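You operate a simulated robot arm through the tools that you are given. There is no shell and no other tool.

You are at the controls of a simulated two-armed robot. One attempt, no reset.

## Task
Load the turntable: brown cup of oil on OIL, white mill on SALT.
Fine: turn each third to the table's edge before you load it; SALT ends at the edge. Set down upright: white salt mill.

Only the result counts: the job must be done as asked and must still hold three seconds after the hand-in. Knocking over, shifting, dropping, spilling or breaking anything else fails it.

## Robot
Two 7-joint arms with fingered hands on one trunk that stands fixed in place. Base frame: the origin is at the foot of the trunk, x ahead of it, y to its left, z up; the work surface is at about z = 0.76. Units: m, degrees, N and s.
The left shoulder is at [0.06, 0.152, 1.119], the right one opposite. With the tool pointing down near the work surface each hand reaches from about 0.4 to 0.82 m from the base axis, measured 20 degrees to its own side. Payload 3.8 kg a hand.
The tool frame of a hand sits at the grasp point between the pads (the TCP): z along the fingers, y along the line on which they close. The tips reach 0.03 m beyond it. The gripper opens to 0.104 m; its body begins 0.035 m behind the TCP. The gripper is a hand of 5 fingers: y runs from the thumb to the fingers, the wrist lies at [-0.015, -0.104, -0.178] in the tool frame.
Orientation is that of the tool frame in the base frame, as a unit quaternion [w, x, y, z]. With the fingers straight down and the wrist toward the robot, the tool's x, y and z point along [0, 1, 0], [1, 0, 0] and [0, 0, -1] of the base frame.

## Interface
- The arms move only by the tool send_rows. It takes "left_motion", "right_motion" or both (then of equal length, played together; a hand with none holds still); each is a list of rows, each a list of 6 numbers: the shift along the tool's x, y, z in m, then the turn, a rotation vector about the tool's x, y, z in degrees. In form: [[dx, dy, dz, ax, ay, az], ...]. A call has 1 to 20 rows; each row shifts and turns the commanded pose from where the row before left it, along the tool's axes as they then stand. A row lasts 0.2 s, in which the tool goes at most 0.05 m and 8.6 degrees; a call with a longer step from one row to the next is refused whole. A pose out of reach is approached as far as the arm can. The call stops where the force on the tool passes 40 N (or 10 N more than at its start, if that is more) or the arm is blocked; 0.2 s more then pass. In this call time passes only in rows, and 0.2 s behind the last. The reply holds the time, the measured pose of the TCP, the force on the tool along the base axes, the opening and the grip force, in the units named above and with some noise, with the torque about the TCP (base axes, N m) and any sound that the robot's microphone picked up.
- Cameras (640 x 400 px; columns grow to the right, rows downward): "scene" is now at [0.1661, -0.0298, 1.2711]; the picture's right is [-0.29, -0.95, 0.05], its down [-0.55, 0.12, -0.83] and it looks along [0.78, -0.27, -0.56] (base axes); focal length 214 px, centre (320, 200). "left" rides on the left gripper at [-0.08, -0.078, -0.141] in its tool frame; the picture's right is [-0.78, -0.30, 0.56], its down [0.54, -0.78, 0.33] and it looks along [0.33, 0.56, 0.76] (tool axes); focal length 247 px, centre (320, 200). "right" rides on the right gripper at [0.08, -0.078, -0.141] in its tool frame; the picture's right is [-0.78, 0.30, -0.56], its down [-0.53, -0.78, 0.33] and it looks along [-0.33, 0.56, 0.76] (tool axes); focal length 247 px, centre (320, 200). There is no depth. A picture from a camera that has moved, and an enlarged one, comes with that camera's place and axes in the base frame and with its lens.
- snapshot(camera): a new picture of that camera. No time passes.
- raise_lower(by): moves the trunk up (or, below 0, down) by that many m; the arms and the scene camera ride with it, the base frame stays. It gives what a move gives, with no picture.
- move_fingers(index, middle, ring, little, thumb_bend, thumb_turn, hand): sets how far each is bent, from 0 (flat) to 100 (curled in); at 30 the hand is open as for a grip, at 70 the pads meet at the TCP. One left out holds its place. A second passes; each finger stops where it meets its share of the squeeze, and holds until it gets a number again. It is the only way to open and close the hand. It gives what a move gives, with no picture; readings hold the bend of each and the force on index, middle, ring, little, thumb and palm. thumb_turn goes from beside the hand (0) to across from the fingers (100), as for a grip.
- pan_tilt(pan, tilt): turns the head with the scene camera to pan (to the left, within 80 degrees either way) and tilt (down, from -29 to 69), counted from straight ahead of the robot (the tilt from the chest, where the trunk bows). It gives what a move gives.
- enlarge(camera, box): a new picture of the part [left, top, right, bottom] of that camera's present view, enlarged. No time passes.
- close_job(): hands the job in; it is judged then, once.

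Nothing tells you positions but the pictures and the camera data. Unless the task says otherwise, let go and move clear before handing in.

The tools are called by a JSON object that holds its "op" and its "data". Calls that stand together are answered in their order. send_rows: Moves the arms, as the interface text tells. Its arguments: {"type":"object","properties":{"left_motion":{"type":"array"},"right_motion":{"type":"array"}},"required":[]} The other tools are called the same way: raise_lower (by) moves the trunk up or down; move_fingers (index, middle, ring, little, thumb_bend, thumb_turn, hand) moves the fingers one by one; pan_tilt (pan, tilt) turns the head that bears the scene camera; snapshot (camera) takes a picture; enlarge (camera, box) takes an enlarged picture of a part of a camera's view; close_job () hands the job in.

At the start:

```text
time_s: 0.0
left_position: [0.5511, 0.1121, 1.1096]
left_ee_rot: [0.0, 0.707, 0.707, 0.0]
left_ft_force: [-0.3, -0.3, 0.2]
left_ft_torque: [0.01, 0.0, -0.01]
left_grip_width: 0.1038
left_grip_force: 0.0
left_shape: jaw
left_bend: [30.0, 30.0, 30.0, 30.0, 30.0, 98.0]
left_finger forces: [0.0, 0.0, 0.1, 0.0, 0.0, 0.0]
right_position: [0.4412, -0.2973, 1.2014]
right_ee_rot: [0.0, 0.707, 0.707, 0.001]
right_ft_force: [-0.7, 0.7, -0.4]
right_ft_torque: [-0.02, 0.0, 0.01]
right_grip_width: 0.1036
right_grip_force: 0.0
right_shape: jaw
right_bend: [30.0, 30.0, 30.0, 30.0, 30.0, 98.0]
right_finger forces: [0.0, 0.0, 0.1, 0.0, 0.0, 0.0]
trunk travel left (down, up): [-0.2, 0.256]
head pan, tilt (commanded): [-17.4, 24.5]
```

scene: 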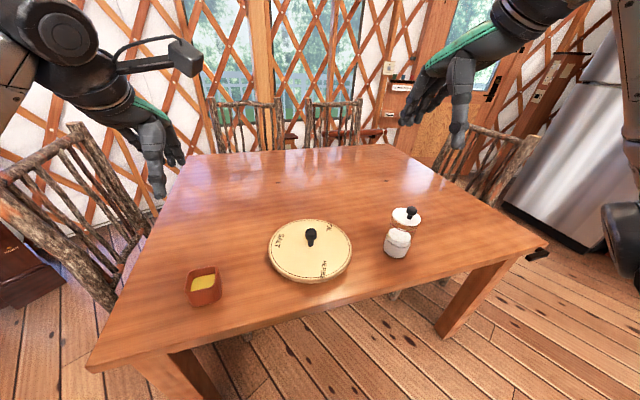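
right: 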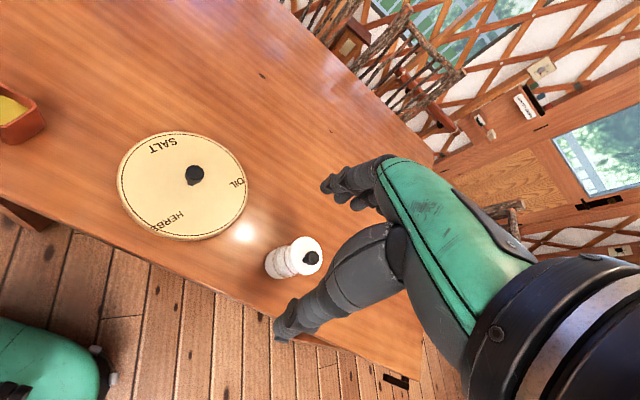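
left: 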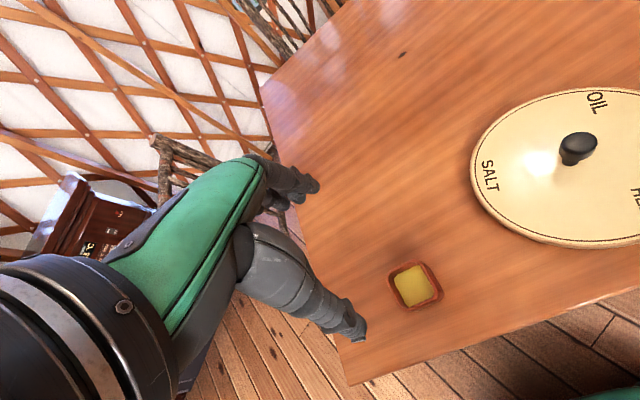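

I can see a turntable with SALT, OIL and HERBS on it, a brown cup of oil on its left, and one or two white objects on its right. I'll take closer pictures before I plan anything.

{"op": "enlarge", "data": {"camera": "scene", "box": [250, 190, 450, 300]}}

{"op": "enlarge", "data": {"camera": "right", "box": [90, 110, 350, 290]}}

{"op": "enlarge", "data": {"camera": "scene", "box": [160, 250, 250, 320]}}

{"op": "enlarge", "data": {"camera": "left", "box": [360, 60, 640, 330]}}

```text
3.20 times, centred on (350, 245) of scene
camera zoom: at [0.1661, -0.0298, 1.2711], right [-0.29, -0.95, 0.05], down [-0.55, 0.12, -0.83], along [0.78, -0.27, -0.56], focal length 686 px, centre (224, 56)
```

zoom: 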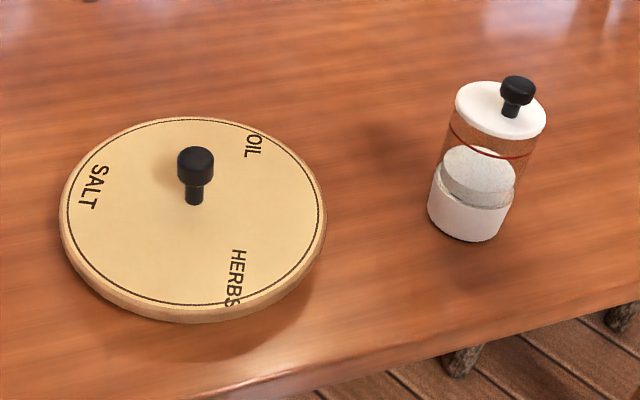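

```text
2.22 times, centred on (220, 200) of right
camera zoom: at [0.3648, -0.2167, 1.3438], right [0.3, -0.78, 0.56], down [-0.78, -0.53, -0.33], along [0.56, -0.33, -0.76], focal length 549 px, centre (542, 200)
```

zoom: 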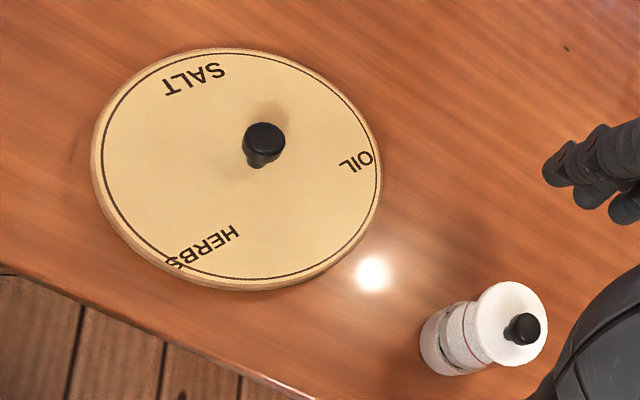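

```text
5.71 times, centred on (205, 285) of scene
camera zoom: at [0.1661, -0.0298, 1.2711], right [-0.29, -0.95, 0.05], down [-0.55, 0.12, -0.83], along [0.78, -0.27, -0.56], focal length 1226 px, centre (977, -286)
```

zoom: 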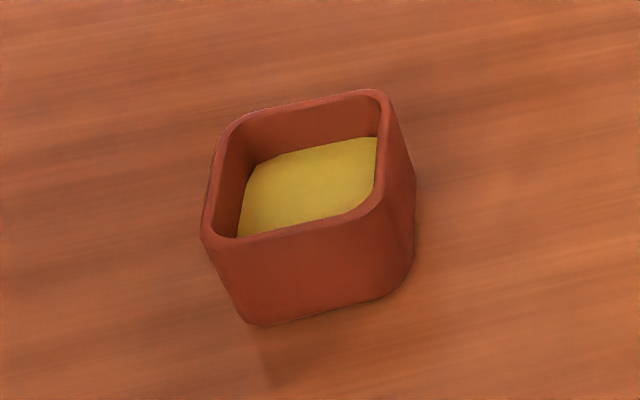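

```text
1.48 times, centred on (500, 195) of left
camera zoom: at [0.4729, 0.0308, 1.2501], right [-0.3, -0.78, -0.56], down [-0.78, 0.54, -0.33], along [0.56, 0.33, -0.76], focal length 366 px, centre (53, 207)
```

zoom: 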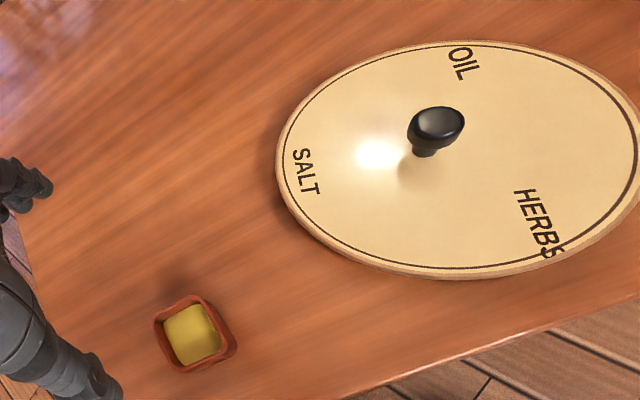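

The brown cup of oil is near (0.53, 0.12), the turntable's centre knob near (0.60, -0.16) and the salt mill near (0.55, -0.43). HERBS faces the near edge now, so I'll tilt the head down for a sharper measurement.

{"op": "pan_tilt", "data": {"pan": -15, "tilt": 45}}

{"op": "snapshot", "data": {"camera": "scene"}}

{"op": "enlarge", "data": {"camera": "scene", "box": [200, 80, 480, 255]}}

```text
time_s: 0.8
left_position: [0.5496, 0.1113, 1.1102]
left_ee_rot: [0.0, 0.707, 0.707, 0.0]
left_ft_force: [0.8, 0.7, -0.1]
left_ft_torque: [0.03, 0.03, -0.01]
left_grip_width: 0.1037
left_grip_force: 0.0
left_shape: jaw
left_bend: [30.0, 30.0, 30.0, 30.0, 30.0, 98.0]
left_finger forces: [0.1, 0.1, 0.1, 0.0, 0.0, 0.1]
right_position: [0.4412, -0.2978, 1.2023]
right_ee_rot: [0.0, 0.707, 0.707, 0.0]
right_ft_force: [0.0, 0.4, 0.0]
right_ft_torque: [0.01, -0.02, -0.01]
right_grip_width: 0.1036
right_grip_force: 0.0
right_shape: jaw
right_bend: [30.0, 30.0, 30.0, 30.0, 30.0, 98.0]
right_finger forces: [0.0, 0.1, 0.1, 0.0, 0.0, 0.0]
trunk travel left (down, up): [-0.2, 0.256]
head pan, tilt (commanded): [-15.0, 45.0]
```

```text
taken
camera scene: at [0.1513, -0.0233, 1.2419], right [-0.26, -0.97, 0.04], down [-0.79, 0.18, -0.58], along [0.55, -0.18, -0.81], focal length 214 px, centre (320, 200)
```

scene: 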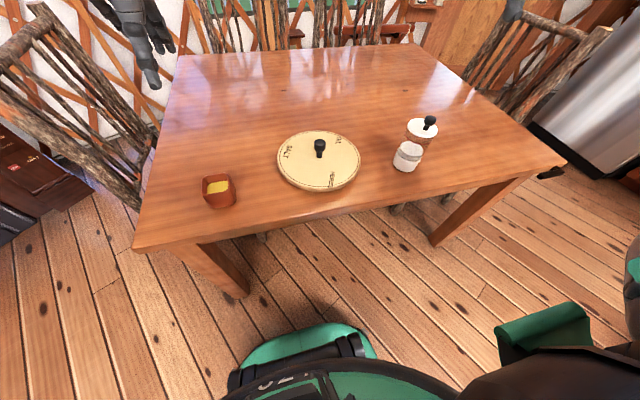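

```text
2.29 times, centred on (340, 168) of scene
camera zoom: at [0.1513, -0.0233, 1.2419], right [-0.26, -0.97, 0.04], down [-0.79, 0.18, -0.58], along [0.55, -0.18, -0.81], focal length 490 px, centre (274, 274)
```

zoom: 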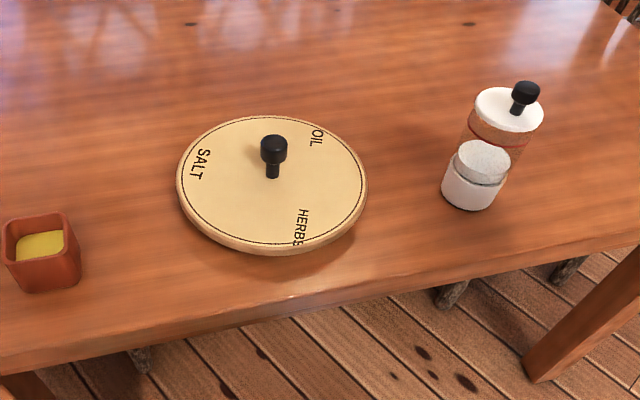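

The picture fits my estimates. I'll bring the right hand over the knob, keeping it well above, and move the left hand a little to the left.

{"op": "send_rows", "data": {"right_motion": [[0.0173, 0.0201, 0.025, 0, 0, 0], [0.0173, 0.0201, 0.025, 0, 0, 0], [0.0173, 0.0201, 0.025, 0, 0, 0], [0.0173, 0.0201, 0.025, 0, 0, 0], [0.0173, 0.0201, 0.025, 0, 0, 0], [0.0173, 0.0201, 0.025, 0, 0, 0], [0.0173, 0.0201, 0.025, 0, 0, 0], [0.0173, 0.0201, 0.025, 0, 0, 0]], "left_motion": [[0.015, 0, 0, 0, 0, 0], [0.015, 0, 0, 0, 0, 0], [0.015, 0, 0, 0, 0, 0], [0.015, 0, 0, 0, 0, 0], [0.015, 0, 0, 0, 0, 0], [0.015, 0, 0, 0, 0, 0], [0.015, 0, 0, 0, 0, 0], [0, 0, 0, 0, 0, 0]]}}

{"op": "snapshot", "data": {"camera": "right"}}

{"op": "snapshot", "data": {"camera": "scene"}}

{"op": "snapshot", "data": {"camera": "left"}}

```text
time_s: 2.6
left_position: [0.5506, 0.2164, 1.1099]
left_ee_rot: [-0.001, 0.707, 0.707, 0.0]
left_ft_force: [0.5, 0.8, 0.0]
left_ft_torque: [-0.03, 0.02, 0.02]
left_grip_width: 0.1035
left_grip_force: 0.1
left_shape: jaw
left_bend: [30.0, 30.0, 30.0, 30.0, 30.0, 98.0]
left_finger forces: [0.0, 0.0, 0.0, 0.0, 0.0, 0.0]
right_position: [0.6045, -0.1571, 0.9988]
right_ee_rot: [0.0, 0.708, 0.706, 0.0]
right_ft_force: [-0.1, 0.0, -0.2]
right_ft_torque: [0.0, 0.02, -0.01]
right_grip_width: 0.1037
right_grip_force: 0.0
right_shape: jaw
right_bend: [30.0, 30.0, 30.0, 30.0, 30.0, 98.0]
right_finger forces: [0.0, 0.0, 0.0, 0.1, 0.0, 0.0]
trunk travel left (down, up): [-0.2, 0.256]
head pan, tilt (commanded): [-15.0, 45.0]
```

```text
taken
camera right: at [0.5274, -0.0766, 1.1413], right [0.3, -0.78, 0.56], down [-0.78, -0.53, -0.33], along [0.55, -0.33, -0.76], focal length 247 px, centre (320, 200)
```

right: 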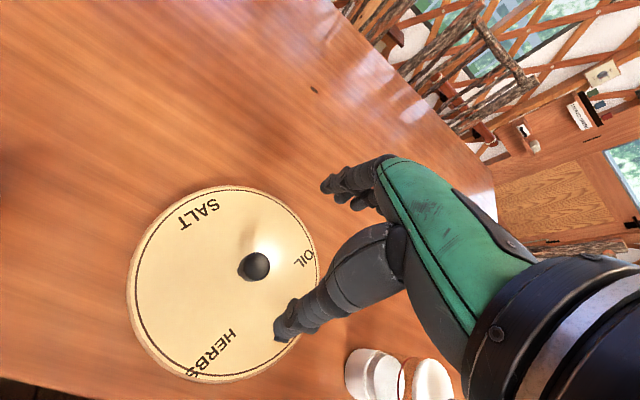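

```text
taken
camera scene: at [0.1522, -0.0229, 1.2416], right [-0.26, -0.97, 0.05], down [-0.79, 0.18, -0.58], along [0.55, -0.18, -0.81], focal length 214 px, centre (320, 200)
```

scene: 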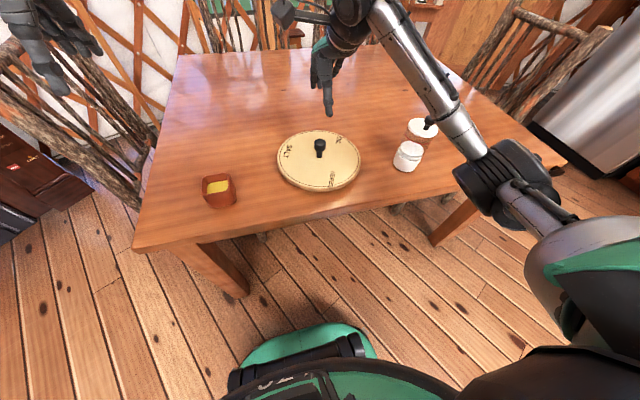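

```text
taken
camera left: at [0.4739, 0.1363, 1.2507], right [-0.3, -0.78, -0.56], down [-0.78, 0.54, -0.33], along [0.56, 0.33, -0.76], focal length 247 px, centre (320, 200)
```

left: 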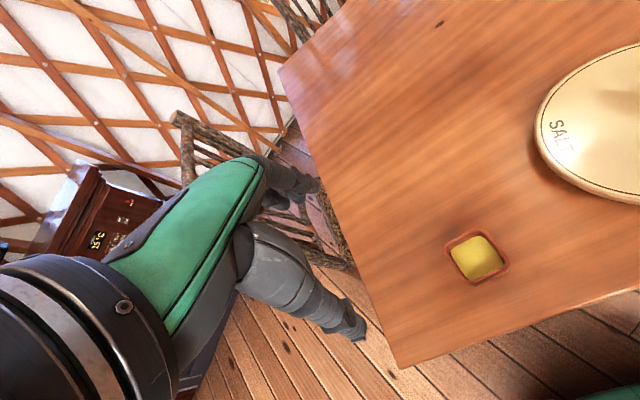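

The right hand is directly above the knob, which I take to be at about (0.602, -0.157). While it is high, I'll turn the hand counter-clockwise to see how far it can go.

{"op": "send_rows", "data": {"right_motion": [[0, 0, 0, 0, 0, -8], [0, 0, 0, 0, 0, -8], [0, 0, 0, 0, 0, -8], [0, 0, 0, 0, 0, -8], [0, 0, 0, 0, 0, -8], [0, 0, 0, 0, 0, -8], [0, 0, 0, 0, 0, -8], [0, 0, 0, 0, 0, -8], [0, 0, 0, 0, 0, -8], [0, 0, 0, 0, 0, -8], [0, 0, 0, 0, 0, -8], [0, 0, 0, 0, 0, -2], [0, 0, 0, 0, 0, 0]]}}

{"op": "snapshot", "data": {"camera": "right"}}

{"op": "snapshot", "data": {"camera": "scene"}}

```text
time_s: 5.4
left_position: [0.5495, 0.2161, 1.1106]
left_ee_rot: [-0.001, 0.707, 0.707, 0.0]
left_ft_force: [0.1, 0.6, -0.3]
left_ft_torque: [0.0, -0.01, 0.03]
left_grip_width: 0.1036
left_grip_force: 0.0
left_shape: jaw
left_bend: [30.0, 30.0, 30.0, 30.0, 30.0, 98.0]
left_finger forces: [0.0, 0.0, 0.0, 0.0, 0.0, 0.1]
right_position: [0.6034, -0.1579, 1.0025]
right_ee_rot: [0.0, -0.001, 1.0, 0.001]
right_ft_force: [-0.7, -0.4, 0.0]
right_ft_torque: [-0.01, -0.01, -0.01]
right_grip_width: 0.1037
right_grip_force: 0.1
right_shape: jaw
right_bend: [30.0, 30.0, 30.0, 30.0, 30.0, 98.0]
right_finger forces: [0.0, 0.1, 0.1, 0.0, 0.0, 0.1]
trunk travel left (down, up): [-0.2, 0.256]
head pan, tilt (commanded): [-15.0, 45.0]
```

```text
taken
camera right: at [0.524, -0.2354, 1.1441], right [0.78, 0.3, 0.56], down [0.54, -0.78, -0.33], along [0.33, 0.56, -0.76], focal length 247 px, centre (320, 200)
```

right: 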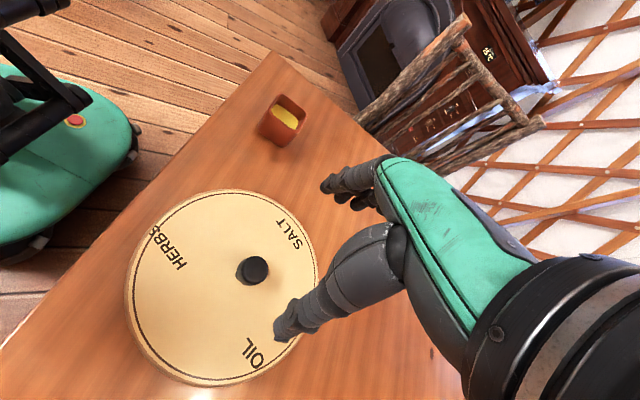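

```text
taken
camera scene: at [0.1514, -0.0232, 1.2418], right [-0.26, -0.97, 0.04], down [-0.79, 0.18, -0.58], along [0.55, -0.18, -0.81], focal length 214 px, centre (320, 200)
```

scene: 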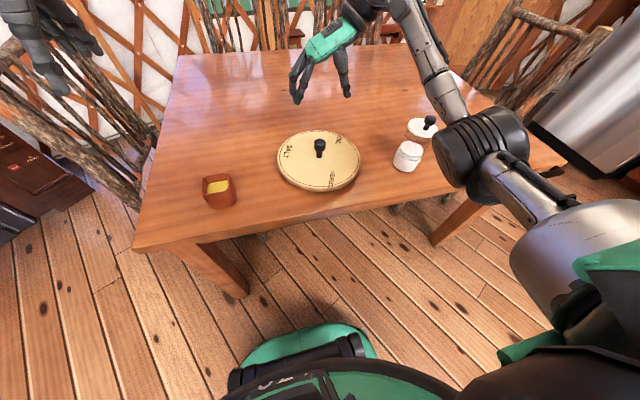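

The hand turns to +90° without trouble and stays centred over the knob. I'll raise the trunk so the right elbow and forearm clear the mill, then check again.

{"op": "raise_lower", "data": {"by": 0.15}}

{"op": "snapshot", "data": {"camera": "scene"}}

{"op": "snapshot", "data": {"camera": "left"}}

```text
time_s: 7.2
left_position: [0.5501, 0.2161, 1.259]
left_ee_rot: [-0.001, 0.707, 0.707, 0.0]
left_ft_force: [0.1, 0.1, -0.5]
left_ft_torque: [0.0, 0.0, 0.0]
left_grip_width: 0.1037
left_grip_force: 0.1
left_shape: jaw
left_bend: [30.0, 30.0, 30.0, 30.0, 30.0, 98.0]
left_finger forces: [0.0, 0.1, 0.0, 0.0, 0.0, 0.0]
right_position: [0.6026, -0.1591, 1.151]
right_ee_rot: [-0.001, 0.0, 1.0, -0.001]
right_ft_force: [0.1, 0.1, -0.3]
right_ft_torque: [-0.03, -0.02, 0.02]
right_grip_width: 0.1038
right_grip_force: 0.1
right_shape: jaw
right_bend: [30.0, 30.0, 30.0, 30.0, 30.0, 98.0]
right_finger forces: [0.0, 0.0, 0.0, 0.1, 0.0, 0.0]
trunk travel left (down, up): [-0.35, 0.106]
head pan, tilt (commanded): [-15.0, 45.0]
```

```text
taken
camera scene: at [0.0931, -0.0231, 1.4123], right [-0.26, -0.97, 0.01], down [-0.7, 0.18, -0.69], along [0.66, -0.18, -0.73], focal length 214 px, centre (320, 200)
```

scene: 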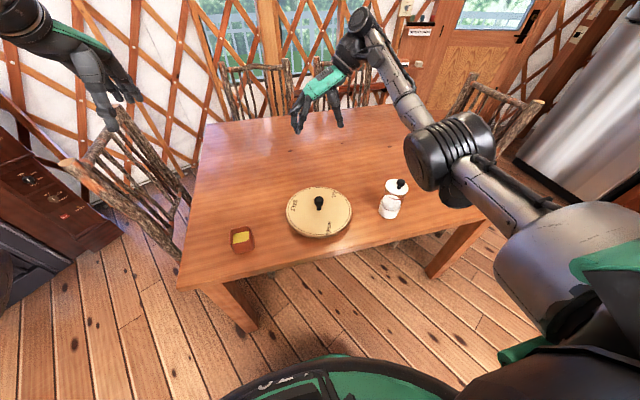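

```text
taken
camera left: at [0.4732, 0.136, 1.3999], right [-0.3, -0.78, -0.56], down [-0.78, 0.53, -0.33], along [0.56, 0.33, -0.76], focal length 247 px, centre (320, 200)
```

left: 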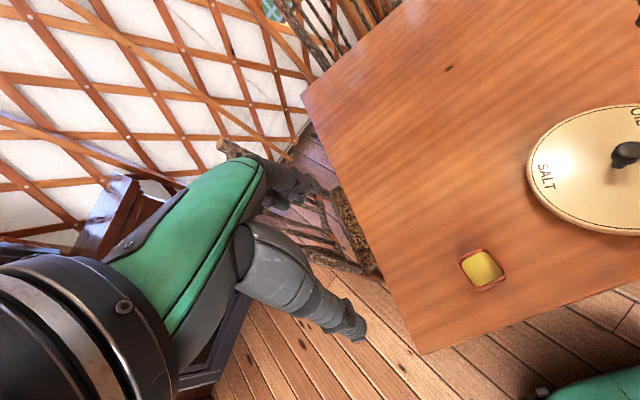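

The arm clears the mill well from here. I'll lower the right hand to just above the knob and look before going on.

{"op": "send_rows", "data": {"right_motion": [[0, 0, 0.036, 0, 0, 0], [0, 0, 0.036, 0, 0, 0], [0, 0, 0.036, 0, 0, 0], [0, 0, 0.036, 0, 0, 0], [0, 0, 0.036, 0, 0, 0], [0, 0, 0.036, 0, 0, 0], [0, 0, 0.034, 0, 0, 0], [0, 0, 0, 0, 0, 0]]}}

{"op": "snapshot", "data": {"camera": "right"}}

{"op": "snapshot", "data": {"camera": "scene"}}

```text
time_s: 9.0
left_position: [0.5495, 0.2159, 1.2595]
left_ee_rot: [0.0, 0.707, 0.707, 0.001]
left_ft_force: [-0.3, -0.1, -0.2]
left_ft_torque: [0.02, -0.03, 0.0]
left_grip_width: 0.1036
left_grip_force: 0.1
left_shape: jaw
left_bend: [30.0, 30.0, 30.0, 30.0, 30.0, 98.0]
left_finger forces: [0.0, 0.1, 0.1, 0.0, 0.0, 0.0]
right_position: [0.5911, -0.1555, 0.9045]
right_ee_rot: [0.0, 0.0, 1.0, 0.0]
right_ft_force: [0.5, 0.6, -0.7]
right_ft_torque: [-0.01, 0.04, -0.02]
right_grip_width: 0.1038
right_grip_force: 0.2
right_shape: jaw
right_bend: [30.0, 30.0, 30.0, 30.0, 30.0, 98.0]
right_finger forces: [0.0, 0.0, 0.1, 0.0, 0.0, 0.0]
right hand out of reach, approached as far as the arm can: row 7
trunk travel left (down, up): [-0.35, 0.106]
head pan, tilt (commanded): [-15.0, 45.0]
```

```text
taken
camera right: at [0.5117, -0.2328, 1.0459], right [0.78, 0.3, 0.56], down [0.53, -0.78, -0.33], along [0.33, 0.56, -0.76], focal length 247 px, centre (320, 200)
```

right: 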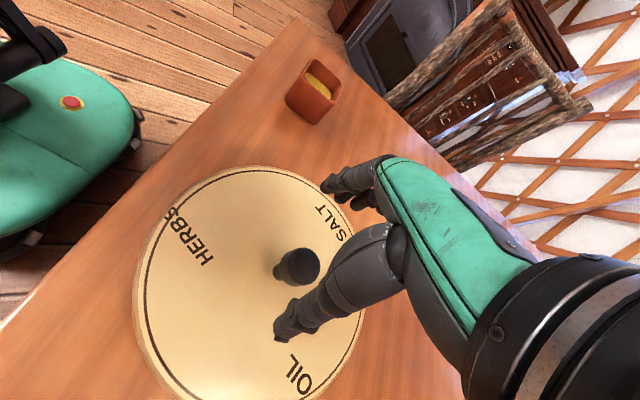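

```text
taken
camera scene: at [0.0926, -0.0236, 1.4123], right [-0.26, -0.97, 0.01], down [-0.7, 0.18, -0.69], along [0.66, -0.18, -0.73], focal length 214 px, centre (320, 200)
```

scene: 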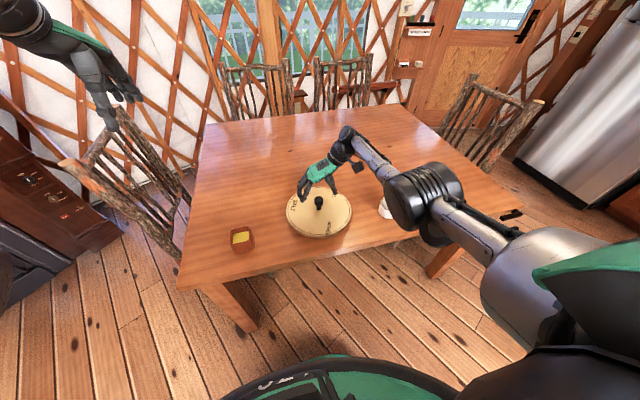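

With the trunk this high the right arm can't reach low enough. I'll lift the hand, bring the trunk partway down, and try again.

{"op": "send_rows", "data": {"right_motion": [[0, 0, -0.035, 0, 0, 0], [0, 0, -0.035, 0, 0, 0], [0, 0, -0.035, 0, 0, 0], [0, 0, -0.015, 0, 0, 0]]}}

{"op": "raise_lower", "data": {"by": -0.1}}

{"op": "snapshot", "data": {"camera": "right"}}

{"op": "snapshot", "data": {"camera": "scene"}}

```text
time_s: 10.0
left_position: [0.5494, 0.2167, 1.2596]
left_ee_rot: [0.0, 0.707, 0.707, 0.0]
left_ft_force: [-1.0, -0.9, -0.3]
left_ft_torque: [0.0, 0.01, 0.0]
left_grip_width: 0.104
left_grip_force: 0.0
left_shape: jaw
left_bend: [30.0, 30.0, 30.0, 30.0, 30.0, 98.0]
left_finger forces: [0.0, 0.0, 0.0, 0.0, 0.0, 0.0]
right_position: [0.593, -0.1574, 1.0263]
right_ee_rot: [-0.001, 0.001, 1.0, 0.0]
right_ft_force: [-0.1, -0.6, 0.5]
right_ft_torque: [0.02, -0.04, -0.02]
right_grip_width: 0.1038
right_grip_force: 0.0
right_shape: jaw
right_bend: [30.0, 30.0, 30.0, 30.0, 30.0, 98.0]
right_finger forces: [0.1, 0.0, 0.1, 0.1, 0.0, 0.0]
trunk travel left (down, up): [-0.35, 0.106]
head pan, tilt (commanded): [-15.0, 45.0]
```

```text
time_s: 11.3
left_position: [0.5487, 0.2166, 1.1603]
left_ee_rot: [0.0, 0.707, 0.707, 0.0]
left_ft_force: [0.1, -0.1, 1.0]
left_ft_torque: [0.0, -0.01, -0.03]
left_grip_width: 0.1037
left_grip_force: 0.0
left_shape: jaw
left_bend: [30.0, 30.0, 30.0, 30.0, 30.0, 98.0]
left_finger forces: [0.0, 0.0, 0.1, 0.1, 0.0, 0.0]
right_position: [0.5923, -0.1576, 0.9249]
right_ee_rot: [0.0, -0.001, 1.0, 0.001]
right_ft_force: [-0.4, -0.2, 1.2]
right_ft_torque: [0.0, -0.02, -0.03]
right_grip_width: 0.1036
right_grip_force: 0.1
right_shape: jaw
right_bend: [30.0, 30.0, 30.0, 30.0, 30.0, 98.0]
right_finger forces: [0.0, 0.0, 0.1, 0.0, 0.0, 0.0]
trunk travel left (down, up): [-0.25, 0.206]
head pan, tilt (commanded): [-15.0, 45.0]
```

```text
taken
camera right: at [0.5122, -0.2345, 1.0665], right [0.78, 0.3, 0.56], down [0.53, -0.78, -0.33], along [0.33, 0.56, -0.76], focal length 247 px, centre (320, 200)
```

right: 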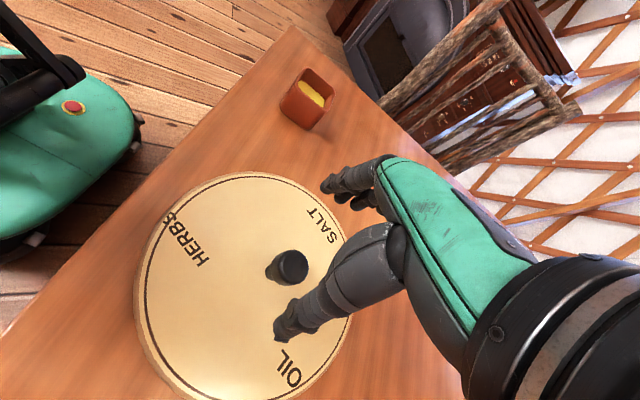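

```text
taken
camera scene: at [0.1266, -0.0231, 1.3014], right [-0.26, -0.97, 0.03], down [-0.76, 0.18, -0.63], along [0.6, -0.18, -0.78], focal length 214 px, centre (320, 200)
```

scene: 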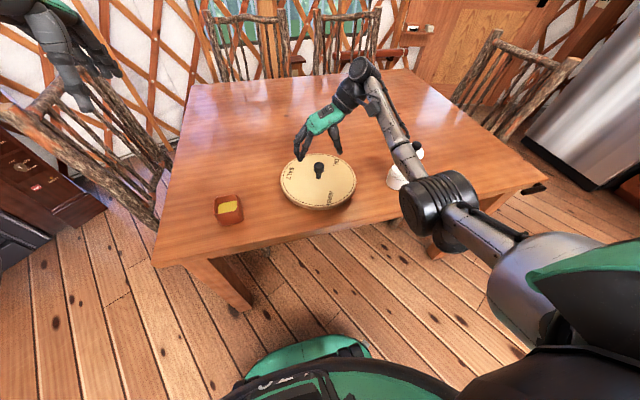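

The hand is now within reach height, about 9 mm short of the knob in x. I'll enlarge the view to centre it properly.

{"op": "enlarge", "data": {"camera": "right", "box": [240, 200, 360, 350]}}

{"op": "enlarge", "data": {"camera": "scene", "box": [260, 90, 420, 220]}}

```text
2.67 times, centred on (300, 275) of right
camera zoom: at [0.5122, -0.2345, 1.0665], right [0.78, 0.3, 0.56], down [0.53, -0.78, -0.33], along [0.33, 0.56, -0.76], focal length 659 px, centre (373, 0)
```

zoom: 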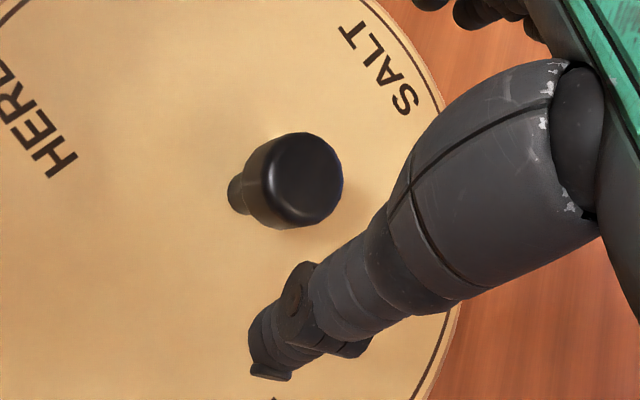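

```text
3.08 times, centred on (340, 155) of scene
camera zoom: at [0.1266, -0.0231, 1.3014], right [-0.26, -0.97, 0.03], down [-0.76, 0.18, -0.63], along [0.6, -0.18, -0.78], focal length 660 px, centre (258, 338)
```

zoom: 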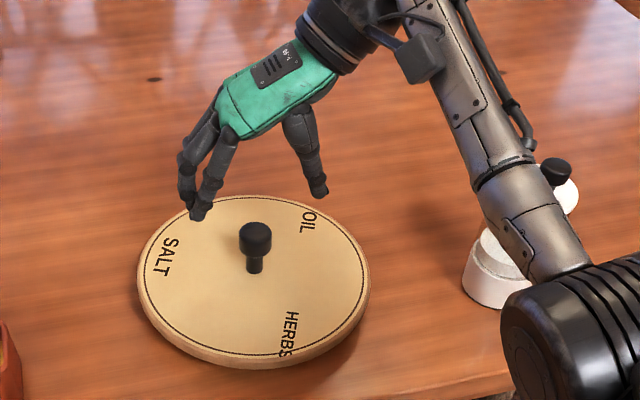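

The knob's top is at about (0.604, -0.158), with its head between z 0.82 and 0.857. I'll centre the hand on it and go down around it.

{"op": "send_rows", "data": {"right_motion": [[-0.0117, 0, 0.01, 0, 0, 0], [0, 0, 0.025, 0, 0, 0], [0, 0, 0.025, 0, 0, 0], [0, 0, 0.022, 0, 0, 0], [0, 0, 0, 0, 0, 0]]}}

{"op": "snapshot", "data": {"camera": "right"}}

{"op": "enlarge", "data": {"camera": "scene", "box": [260, 90, 420, 220]}}

```text
time_s: 12.5
left_position: [0.5491, 0.2173, 1.1604]
left_ee_rot: [0.0, 0.707, 0.707, 0.0]
left_ft_force: [0.0, -0.7, 0.1]
left_ft_torque: [0.01, -0.02, 0.01]
left_grip_width: 0.1037
left_grip_force: 0.1
left_shape: jaw
left_bend: [30.0, 30.0, 30.0, 30.0, 30.0, 98.0]
left_finger forces: [0.1, 0.0, 0.1, 0.0, 0.0, 0.0]
right_position: [0.6054, -0.1574, 0.8423]
right_ee_rot: [0.001, 0.0, 1.0, 0.001]
right_ft_force: [-0.2, -0.5, -0.5]
right_ft_torque: [-0.05, 0.03, 0.0]
right_grip_width: 0.1036
right_grip_force: 0.0
right_shape: jaw
right_bend: [30.0, 30.0, 30.0, 30.0, 30.0, 98.0]
right_finger forces: [0.0, 0.0, 0.0, 0.0, 0.0, 0.1]
trunk travel left (down, up): [-0.25, 0.206]
head pan, tilt (commanded): [-15.0, 45.0]
```

```text
taken
camera right: at [0.5256, -0.2345, 0.9846], right [0.78, 0.3, 0.56], down [0.53, -0.78, -0.33], along [0.33, 0.56, -0.76], focal length 247 px, centre (320, 200)
```

right: 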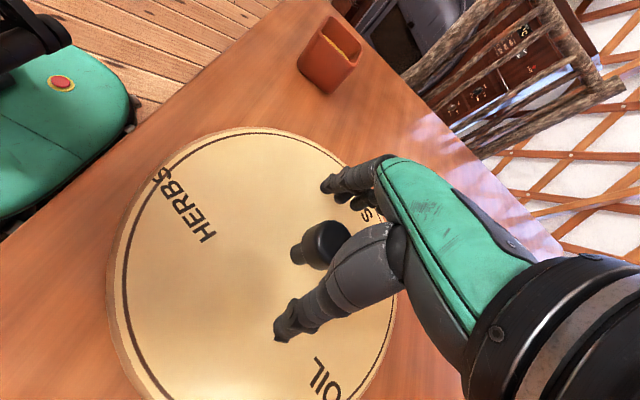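

```text
3.08 times, centred on (340, 155) of scene
camera zoom: at [0.1268, -0.0232, 1.3014], right [-0.26, -0.97, 0.03], down [-0.76, 0.18, -0.63], along [0.6, -0.18, -0.78], focal length 660 px, centre (258, 338)
```

zoom: 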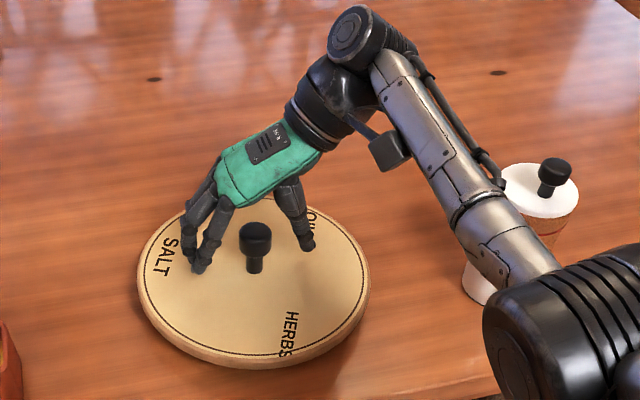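

The knob sits between the thumb and fingers. I'll close partway first and watch the forces.

{"op": "move_fingers", "data": {"hand": "right", "index": 50, "middle": 50, "ring": 50, "little": 50, "thumb_bend": 50}}

{"op": "snapshot", "data": {"camera": "right"}}

{"op": "enlarge", "data": {"camera": "scene", "box": [260, 90, 420, 220]}}

```text
time_s: 13.5
left_position: [0.5504, 0.2159, 1.1595]
left_ee_rot: [0.0, 0.707, 0.707, 0.0]
left_ft_force: [0.7, 0.1, -0.5]
left_ft_torque: [0.02, -0.03, 0.03]
left_grip_width: 0.1037
left_grip_force: 0.0
left_shape: jaw
left_bend: [30.0, 30.0, 30.0, 30.0, 30.0, 98.0]
left_finger forces: [0.0, 0.0, 0.0, 0.0, 0.0, 0.1]
right_position: [0.6046, -0.1574, 0.8423]
right_ee_rot: [0.0, 0.0, 1.0, 0.001]
right_ft_force: [-0.2, -0.3, -0.2]
right_ft_torque: [-0.01, -0.03, 0.0]
right_grip_width: 0.0528
right_grip_force: 0.0
right_shape: fingers
right_bend: [50.0, 50.0, 50.0, 50.0, 50.0, 98.0]
right_finger forces: [0.1, 0.0, 0.0, 0.0, 0.1, 0.0]
trunk travel left (down, up): [-0.25, 0.206]
head pan, tilt (commanded): [-15.0, 45.0]
```

```text
taken
camera right: at [0.5258, -0.2345, 0.9847], right [0.78, 0.3, 0.56], down [0.53, -0.78, -0.33], along [0.33, 0.56, -0.76], focal length 247 px, centre (320, 200)
```

right: 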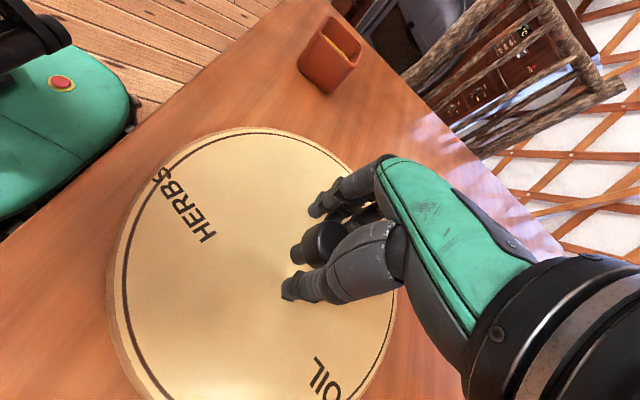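

```text
3.08 times, centred on (340, 155) of scene
camera zoom: at [0.1271, -0.0232, 1.3013], right [-0.26, -0.97, 0.03], down [-0.76, 0.18, -0.63], along [0.6, -0.18, -0.78], focal length 660 px, centre (258, 338)
```

zoom: 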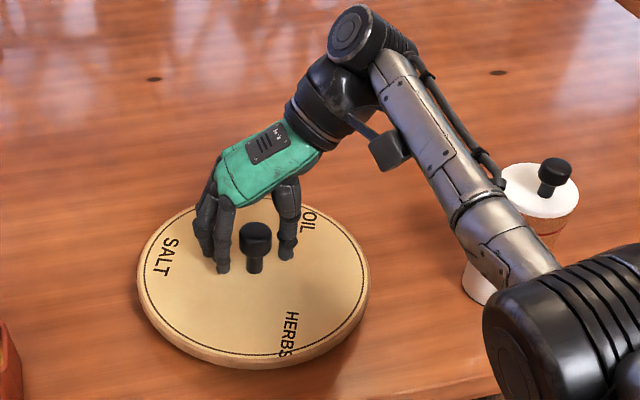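

The gap is 53 mm and the knob, about 34 mm wide, sits centred in it. I'll close the rest of the way to grip it.

{"op": "move_fingers", "data": {"hand": "right", "index": 58, "middle": 58, "ring": 58, "little": 58, "thumb_bend": 58}}

{"op": "enlarge", "data": {"camera": "right", "box": [240, 140, 440, 340]}}

{"op": "enlarge", "data": {"camera": "scene", "box": [280, 110, 380, 220]}}

```text
time_s: 14.5
left_position: [0.5508, 0.2166, 1.1602]
left_ee_rot: [0.0, 0.707, 0.707, 0.0]
left_ft_force: [-0.3, 0.3, 0.5]
left_ft_torque: [-0.01, -0.06, -0.02]
left_grip_width: 0.1036
left_grip_force: 0.1
left_shape: jaw
left_bend: [30.0, 30.0, 30.0, 30.0, 30.0, 98.0]
left_finger forces: [0.0, 0.0, 0.1, 0.1, 0.0, 0.1]
right_position: [0.605, -0.1594, 0.8421]
right_ee_rot: [0.0, 0.0, 1.0, 0.0]
right_ft_force: [0.9, -0.5, -0.6]
right_ft_torque: [-0.01, -0.03, -0.01]
right_grip_width: 0.0346
right_grip_force: 0.0
right_shape: fingers
right_bend: [57.0, 57.0, 57.0, 57.0, 57.0, 98.0]
right_finger forces: [0.0, 0.1, 0.0, 0.0, 0.0, 0.0]
trunk travel left (down, up): [-0.25, 0.206]
head pan, tilt (commanded): [-15.0, 45.0]
```

```text
2.00 times, centred on (340, 240) of right
camera zoom: at [0.5258, -0.2345, 0.9847], right [0.78, 0.3, 0.56], down [0.53, -0.78, -0.33], along [0.33, 0.56, -0.76], focal length 494 px, centre (280, 120)
```

zoom: 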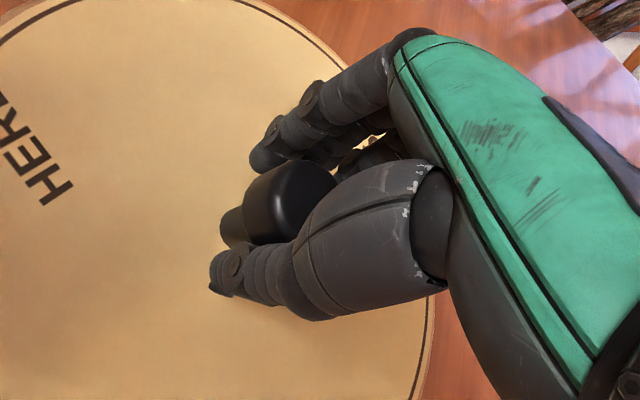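

```text
3.64 times, centred on (330, 165) of scene
camera zoom: at [0.1271, -0.0232, 1.3013], right [-0.26, -0.97, 0.03], down [-0.76, 0.18, -0.63], along [0.6, -0.18, -0.78], focal length 780 px, centre (284, 327)
```

zoom: 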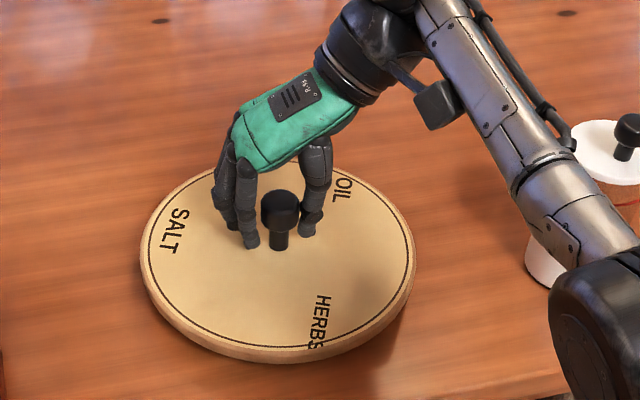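

The fingers stopped at 57, with a gap of 34.6 mm, which suggests they are just touching the knob. I'll squeeze now.

{"op": "move_fingers", "data": {"hand": "right", "index": 70, "middle": 70, "ring": 70, "little": 70, "thumb_bend": 70}}

{"op": "enlarge", "data": {"camera": "right", "box": [240, 140, 440, 340]}}

{"op": "enlarge", "data": {"camera": "scene", "box": [280, 110, 380, 220]}}

```text
time_s: 15.5
left_position: [0.5499, 0.217, 1.1591]
left_ee_rot: [0.0, 0.707, 0.707, 0.0]
left_ft_force: [0.4, 0.6, 0.0]
left_ft_torque: [0.02, 0.03, 0.02]
left_grip_width: 0.1039
left_grip_force: 0.1
left_shape: jaw
left_bend: [30.0, 30.0, 30.0, 30.0, 30.0, 98.0]
left_finger forces: [0.1, 0.0, 0.1, 0.0, 0.0, 0.0]
right_position: [0.6051, -0.1576, 0.8418]
right_ee_rot: [-0.001, 0.0, 1.0, -0.001]
right_ft_force: [0.1, 1.4, 0.6]
right_ft_torque: [0.08, -0.01, 0.01]
right_grip_width: 0.0219
right_grip_force: 8.1
right_shape: fingers
right_bend: [63.0, 66.0, 70.0, 70.0, 62.0, 97.0]
right_finger forces: [4.7, 4.2, 0.0, 0.0, 6.9, 0.0]
trunk travel left (down, up): [-0.25, 0.206]
head pan, tilt (commanded): [-15.0, 45.0]
```

```text
2.00 times, centred on (340, 240) of right
camera zoom: at [0.526, -0.2342, 0.9846], right [0.78, 0.3, 0.56], down [0.53, -0.78, -0.33], along [0.33, 0.56, -0.76], focal length 494 px, centre (280, 120)
```

zoom: 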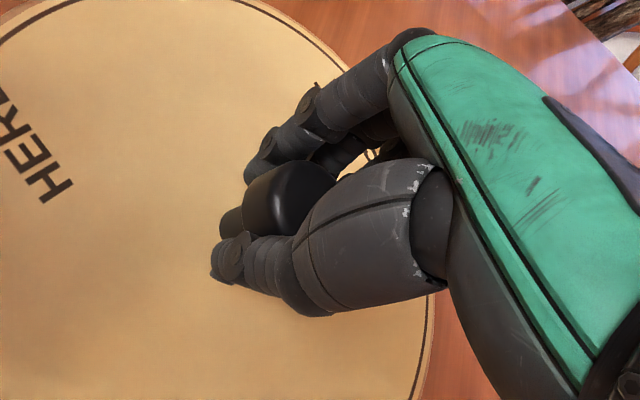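

```text
3.64 times, centred on (330, 165) of scene
camera zoom: at [0.1273, -0.023, 1.3013], right [-0.26, -0.97, 0.03], down [-0.76, 0.18, -0.63], along [0.6, -0.18, -0.78], focal length 780 px, centre (284, 327)
```

zoom: 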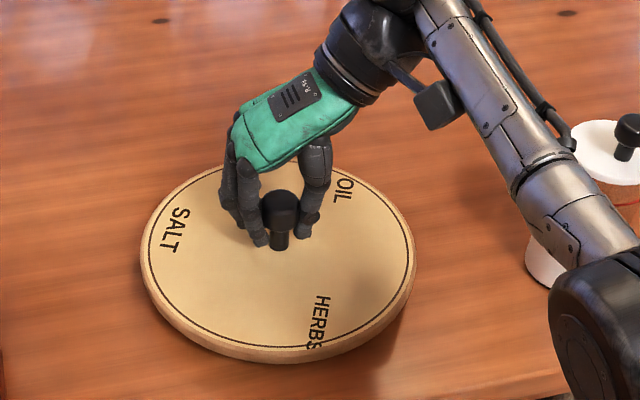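

The knob is gripped between thumb, index and middle finger. I'll try a small clockwise turn to see whether the plate follows.

{"op": "send_rows", "data": {"right_motion": [[0, 0, 0, 0, 0, 4], [0, 0, 0, 0, 0, 5], [0, 0, 0, 0, 0, 5], [0, 0, 0, 0, 0, 0]]}}

{"op": "enlarge", "data": {"camera": "scene", "box": [280, 110, 380, 220]}}

```text
time_s: 16.5
left_position: [0.5508, 0.2166, 1.1596]
left_ee_rot: [-0.001, 0.707, 0.707, 0.0]
left_ft_force: [0.1, 0.6, 0.0]
left_ft_torque: [-0.01, 0.0, 0.02]
left_grip_width: 0.1038
left_grip_force: 0.1
left_shape: jaw
left_bend: [30.0, 30.0, 30.0, 30.0, 30.0, 98.0]
left_finger forces: [0.0, 0.1, 0.0, 0.1, 0.0, 0.0]
right_position: [0.6048, -0.1565, 0.8424]
right_ee_rot: [0.0, 0.123, 0.992, -0.001]
right_ft_force: [6.2, 1.5, -0.9]
right_ft_torque: [0.06, -0.18, 0.02]
right_grip_width: 0.0219
right_grip_force: 8.9
right_shape: fingers
right_bend: [64.0, 65.0, 70.0, 70.0, 62.0, 98.0]
right_finger forces: [4.5, 6.2, 0.0, 0.1, 6.0, 0.1]
trunk travel left (down, up): [-0.25, 0.206]
head pan, tilt (commanded): [-15.0, 45.0]
```

```text
3.64 times, centred on (330, 165) of scene
camera zoom: at [0.128, -0.0228, 1.3012], right [-0.26, -0.97, 0.03], down [-0.76, 0.18, -0.62], along [0.6, -0.18, -0.78], focal length 780 px, centre (284, 327)
```

zoom: 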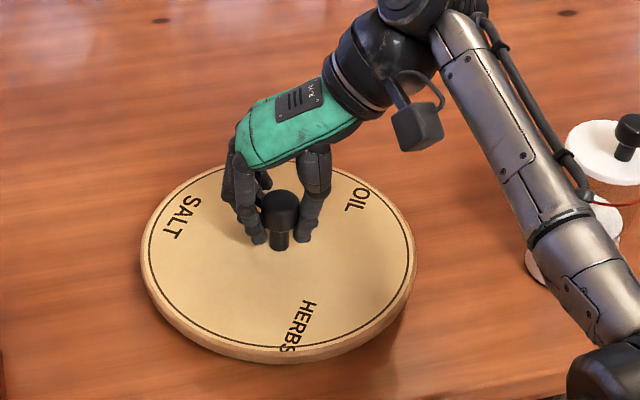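

The plate follows the hand and its base stays put. I'll keep turning clockwise.

{"op": "send_rows", "data": {"right_motion": [[0, 0, 0, 0, 0, 5], [0, 0, 0, 0, 0, 5], [0, 0, 0, 0, 0, 5], [0, 0, 0, 0, 0, 5], [0, 0, 0, 0, 0, 5], [0, 0, 0, 0, 0, 5], [0, 0, 0, 0, 0, 5], [0, 0, 0, 0, 0, 5], [0, 0, 0, 0, 0, 0]]}}

{"op": "snapshot", "data": {"camera": "scene"}}

{"op": "enlarge", "data": {"camera": "scene", "box": [280, 110, 380, 220]}}

```text
time_s: 18.5
left_position: [0.55, 0.2169, 1.1593]
left_ee_rot: [-0.001, 0.707, 0.707, -0.001]
left_ft_force: [-0.2, 0.4, -0.2]
left_ft_torque: [0.02, 0.04, 0.01]
left_grip_width: 0.1038
left_grip_force: 0.1
left_shape: jaw
left_bend: [30.0, 30.0, 30.0, 30.0, 30.0, 98.0]
left_finger forces: [0.0, 0.0, 0.1, 0.1, 0.0, 0.0]
right_position: [0.6041, -0.1575, 0.8425]
right_ee_rot: [0.0, 0.455, 0.89, -0.002]
right_ft_force: [10.3, 3.8, 2.5]
right_ft_torque: [0.06, -0.33, 0.05]
right_grip_width: 0.0204
right_grip_force: 9.5
right_shape: fingers
right_bend: [62.0, 63.0, 70.0, 70.0, 64.0, 98.0]
right_finger forces: [6.6, 8.4, 0.1, 0.0, 4.4, 0.1]
trunk travel left (down, up): [-0.25, 0.206]
head pan, tilt (commanded): [-15.0, 45.0]
```

```text
taken
camera scene: at [0.1283, -0.0226, 1.3012], right [-0.26, -0.97, 0.03], down [-0.76, 0.18, -0.62], along [0.6, -0.18, -0.78], focal length 214 px, centre (320, 200)
```

scene: 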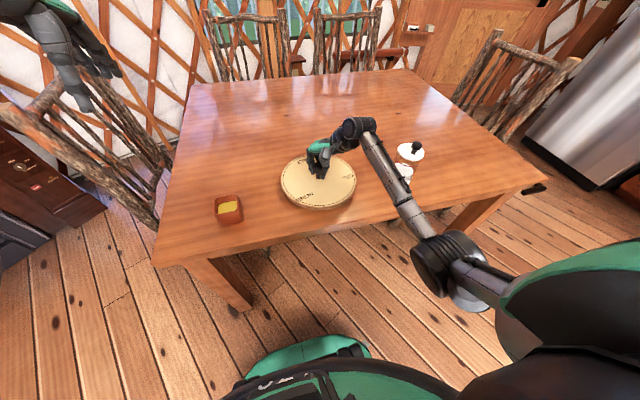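

```text
3.64 times, centred on (330, 165) of scene
camera zoom: at [0.1283, -0.0226, 1.3012], right [-0.26, -0.97, 0.03], down [-0.76, 0.18, -0.62], along [0.6, -0.18, -0.78], focal length 780 px, centre (284, 327)
```

zoom: 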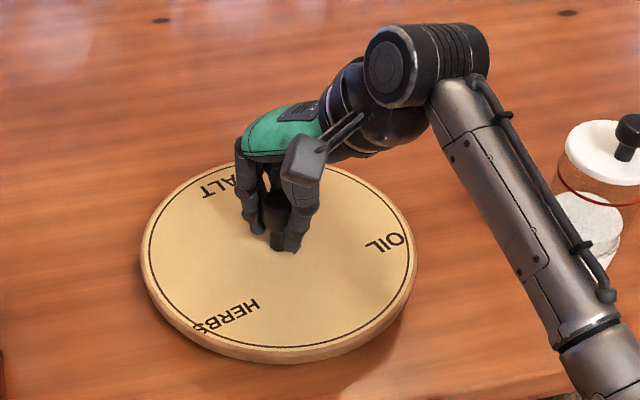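

The plate has turned about 54° and hasn't shifted. A side force is building along the grip, so I'll ease the hand 3 mm along tool y while turning on.

{"op": "send_rows", "data": {"right_motion": [[0, 0.0015, 0, 0, 0, 0], [0, 0.0015, 0, 0, 0, 4], [0, 0, 0, 0, 0, 5], [0, 0, 0, 0, 0, 5], [0, 0, 0, 0, 0, 5], [0, 0, 0, 0, 0, 5], [0, 0, 0, 0, 0, 5], [0, 0, 0, 0, 0, 0]]}}

{"op": "enlarge", "data": {"camera": "scene", "box": [280, 110, 380, 220]}}

```text
time_s: 20.3
left_position: [0.5507, 0.2155, 1.1594]
left_ee_rot: [-0.001, 0.707, 0.707, -0.001]
left_ft_force: [0.1, -0.3, -0.3]
left_ft_torque: [-0.01, 0.01, -0.01]
left_grip_width: 0.1036
left_grip_force: 0.0
left_shape: jaw
left_bend: [30.0, 30.0, 30.0, 30.0, 30.0, 98.0]
left_finger forces: [0.1, 0.1, 0.0, 0.1, 0.0, 0.1]
right_position: [0.6078, -0.156, 0.8431]
right_ee_rot: [0.0, 0.663, 0.749, 0.0]
right_ft_force: [7.9, -3.6, 3.8]
right_ft_torque: [-0.15, -0.26, 0.0]
right_grip_width: 0.0206
right_grip_force: 9.6
right_shape: fingers
right_bend: [63.0, 64.0, 70.0, 70.0, 63.0, 98.0]
right_finger forces: [5.7, 7.8, 0.1, 0.1, 5.4, 0.0]
trunk travel left (down, up): [-0.25, 0.206]
head pan, tilt (commanded): [-15.0, 45.0]
```

```text
3.64 times, centred on (330, 165) of scene
camera zoom: at [0.1277, -0.0237, 1.3013], right [-0.26, -0.97, 0.03], down [-0.76, 0.18, -0.62], along [0.6, -0.18, -0.78], focal length 780 px, centre (284, 327)
```

zoom: 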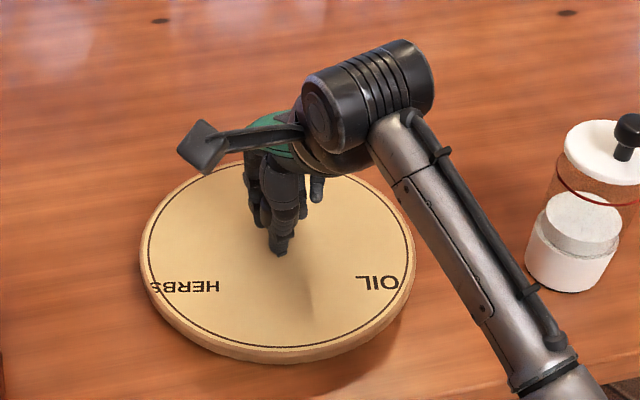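

The plate has turned 83° and its base still hasn't moved. I'll turn about 43° more to bring OIL to the near edge.

{"op": "send_rows", "data": {"right_motion": [[-0.0005, 0.001, -0.0005, 0, 0, 3], [-0.0005, 0.001, -0.0005, 0, 0, 5], [0, 0, 0, 0, 0, 5], [0, 0, 0, 0, 0, 5], [0, 0, 0, 0, 0, 5], [0, 0, 0, 0, 0, 5], [0, 0, 0, 0, 0, 5], [0, 0, 0, 0, 0, 0]]}}

{"op": "enlarge", "data": {"camera": "scene", "box": [280, 110, 380, 220]}}

{"op": "snapshot", "data": {"camera": "scene"}}

```text
time_s: 22.1
left_position: [0.5505, 0.2151, 1.1604]
left_ee_rot: [-0.001, 0.707, 0.707, 0.0]
left_ft_force: [-0.1, -0.2, 0.6]
left_ft_torque: [0.02, 0.0, -0.02]
left_grip_width: 0.1036
left_grip_force: 0.1
left_shape: jaw
left_bend: [30.0, 30.0, 30.0, 30.0, 30.0, 98.0]
left_finger forces: [0.1, 0.0, 0.0, 0.0, 0.0, 0.0]
right_position: [0.6083, -0.1575, 0.843]
right_ee_rot: [-0.001, 0.849, 0.529, -0.001]
right_ft_force: [5.8, -6.0, 1.8]
right_ft_torque: [-0.2, -0.2, 0.03]
right_grip_width: 0.0206
right_grip_force: 9.1
right_shape: fingers
right_bend: [63.0, 64.0, 70.0, 70.0, 64.0, 97.0]
right_finger forces: [6.1, 7.3, 0.0, 0.0, 4.9, 0.0]
trunk travel left (down, up): [-0.25, 0.206]
head pan, tilt (commanded): [-15.0, 45.0]
```

```text
3.64 times, centred on (330, 165) of scene
camera zoom: at [0.1277, -0.0243, 1.3012], right [-0.26, -0.97, 0.03], down [-0.76, 0.18, -0.62], along [0.6, -0.18, -0.78], focal length 780 px, centre (284, 327)
```

zoom: 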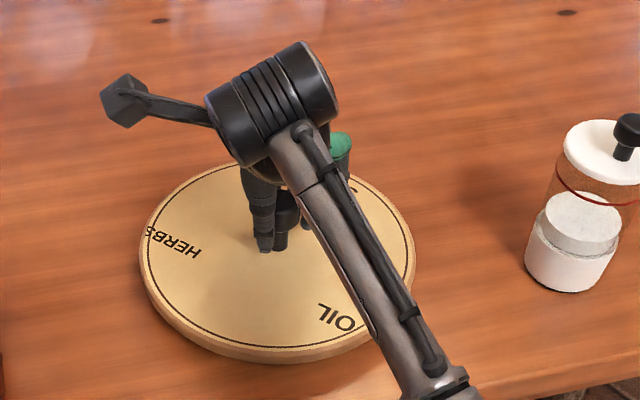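

```text
taken
camera scene: at [0.1277, -0.0243, 1.3012], right [-0.26, -0.97, 0.03], down [-0.76, 0.18, -0.62], along [0.6, -0.18, -0.78], focal length 214 px, centre (320, 200)
```

scene: 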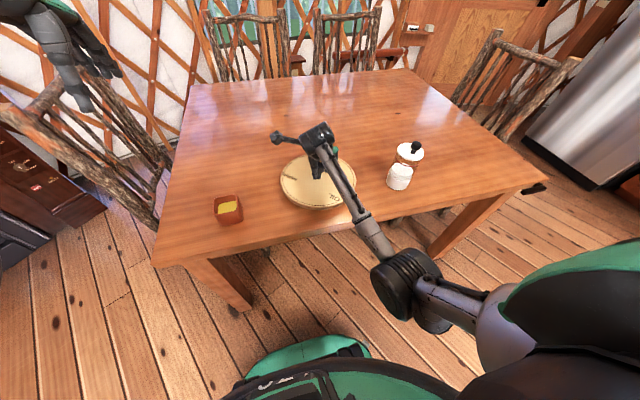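

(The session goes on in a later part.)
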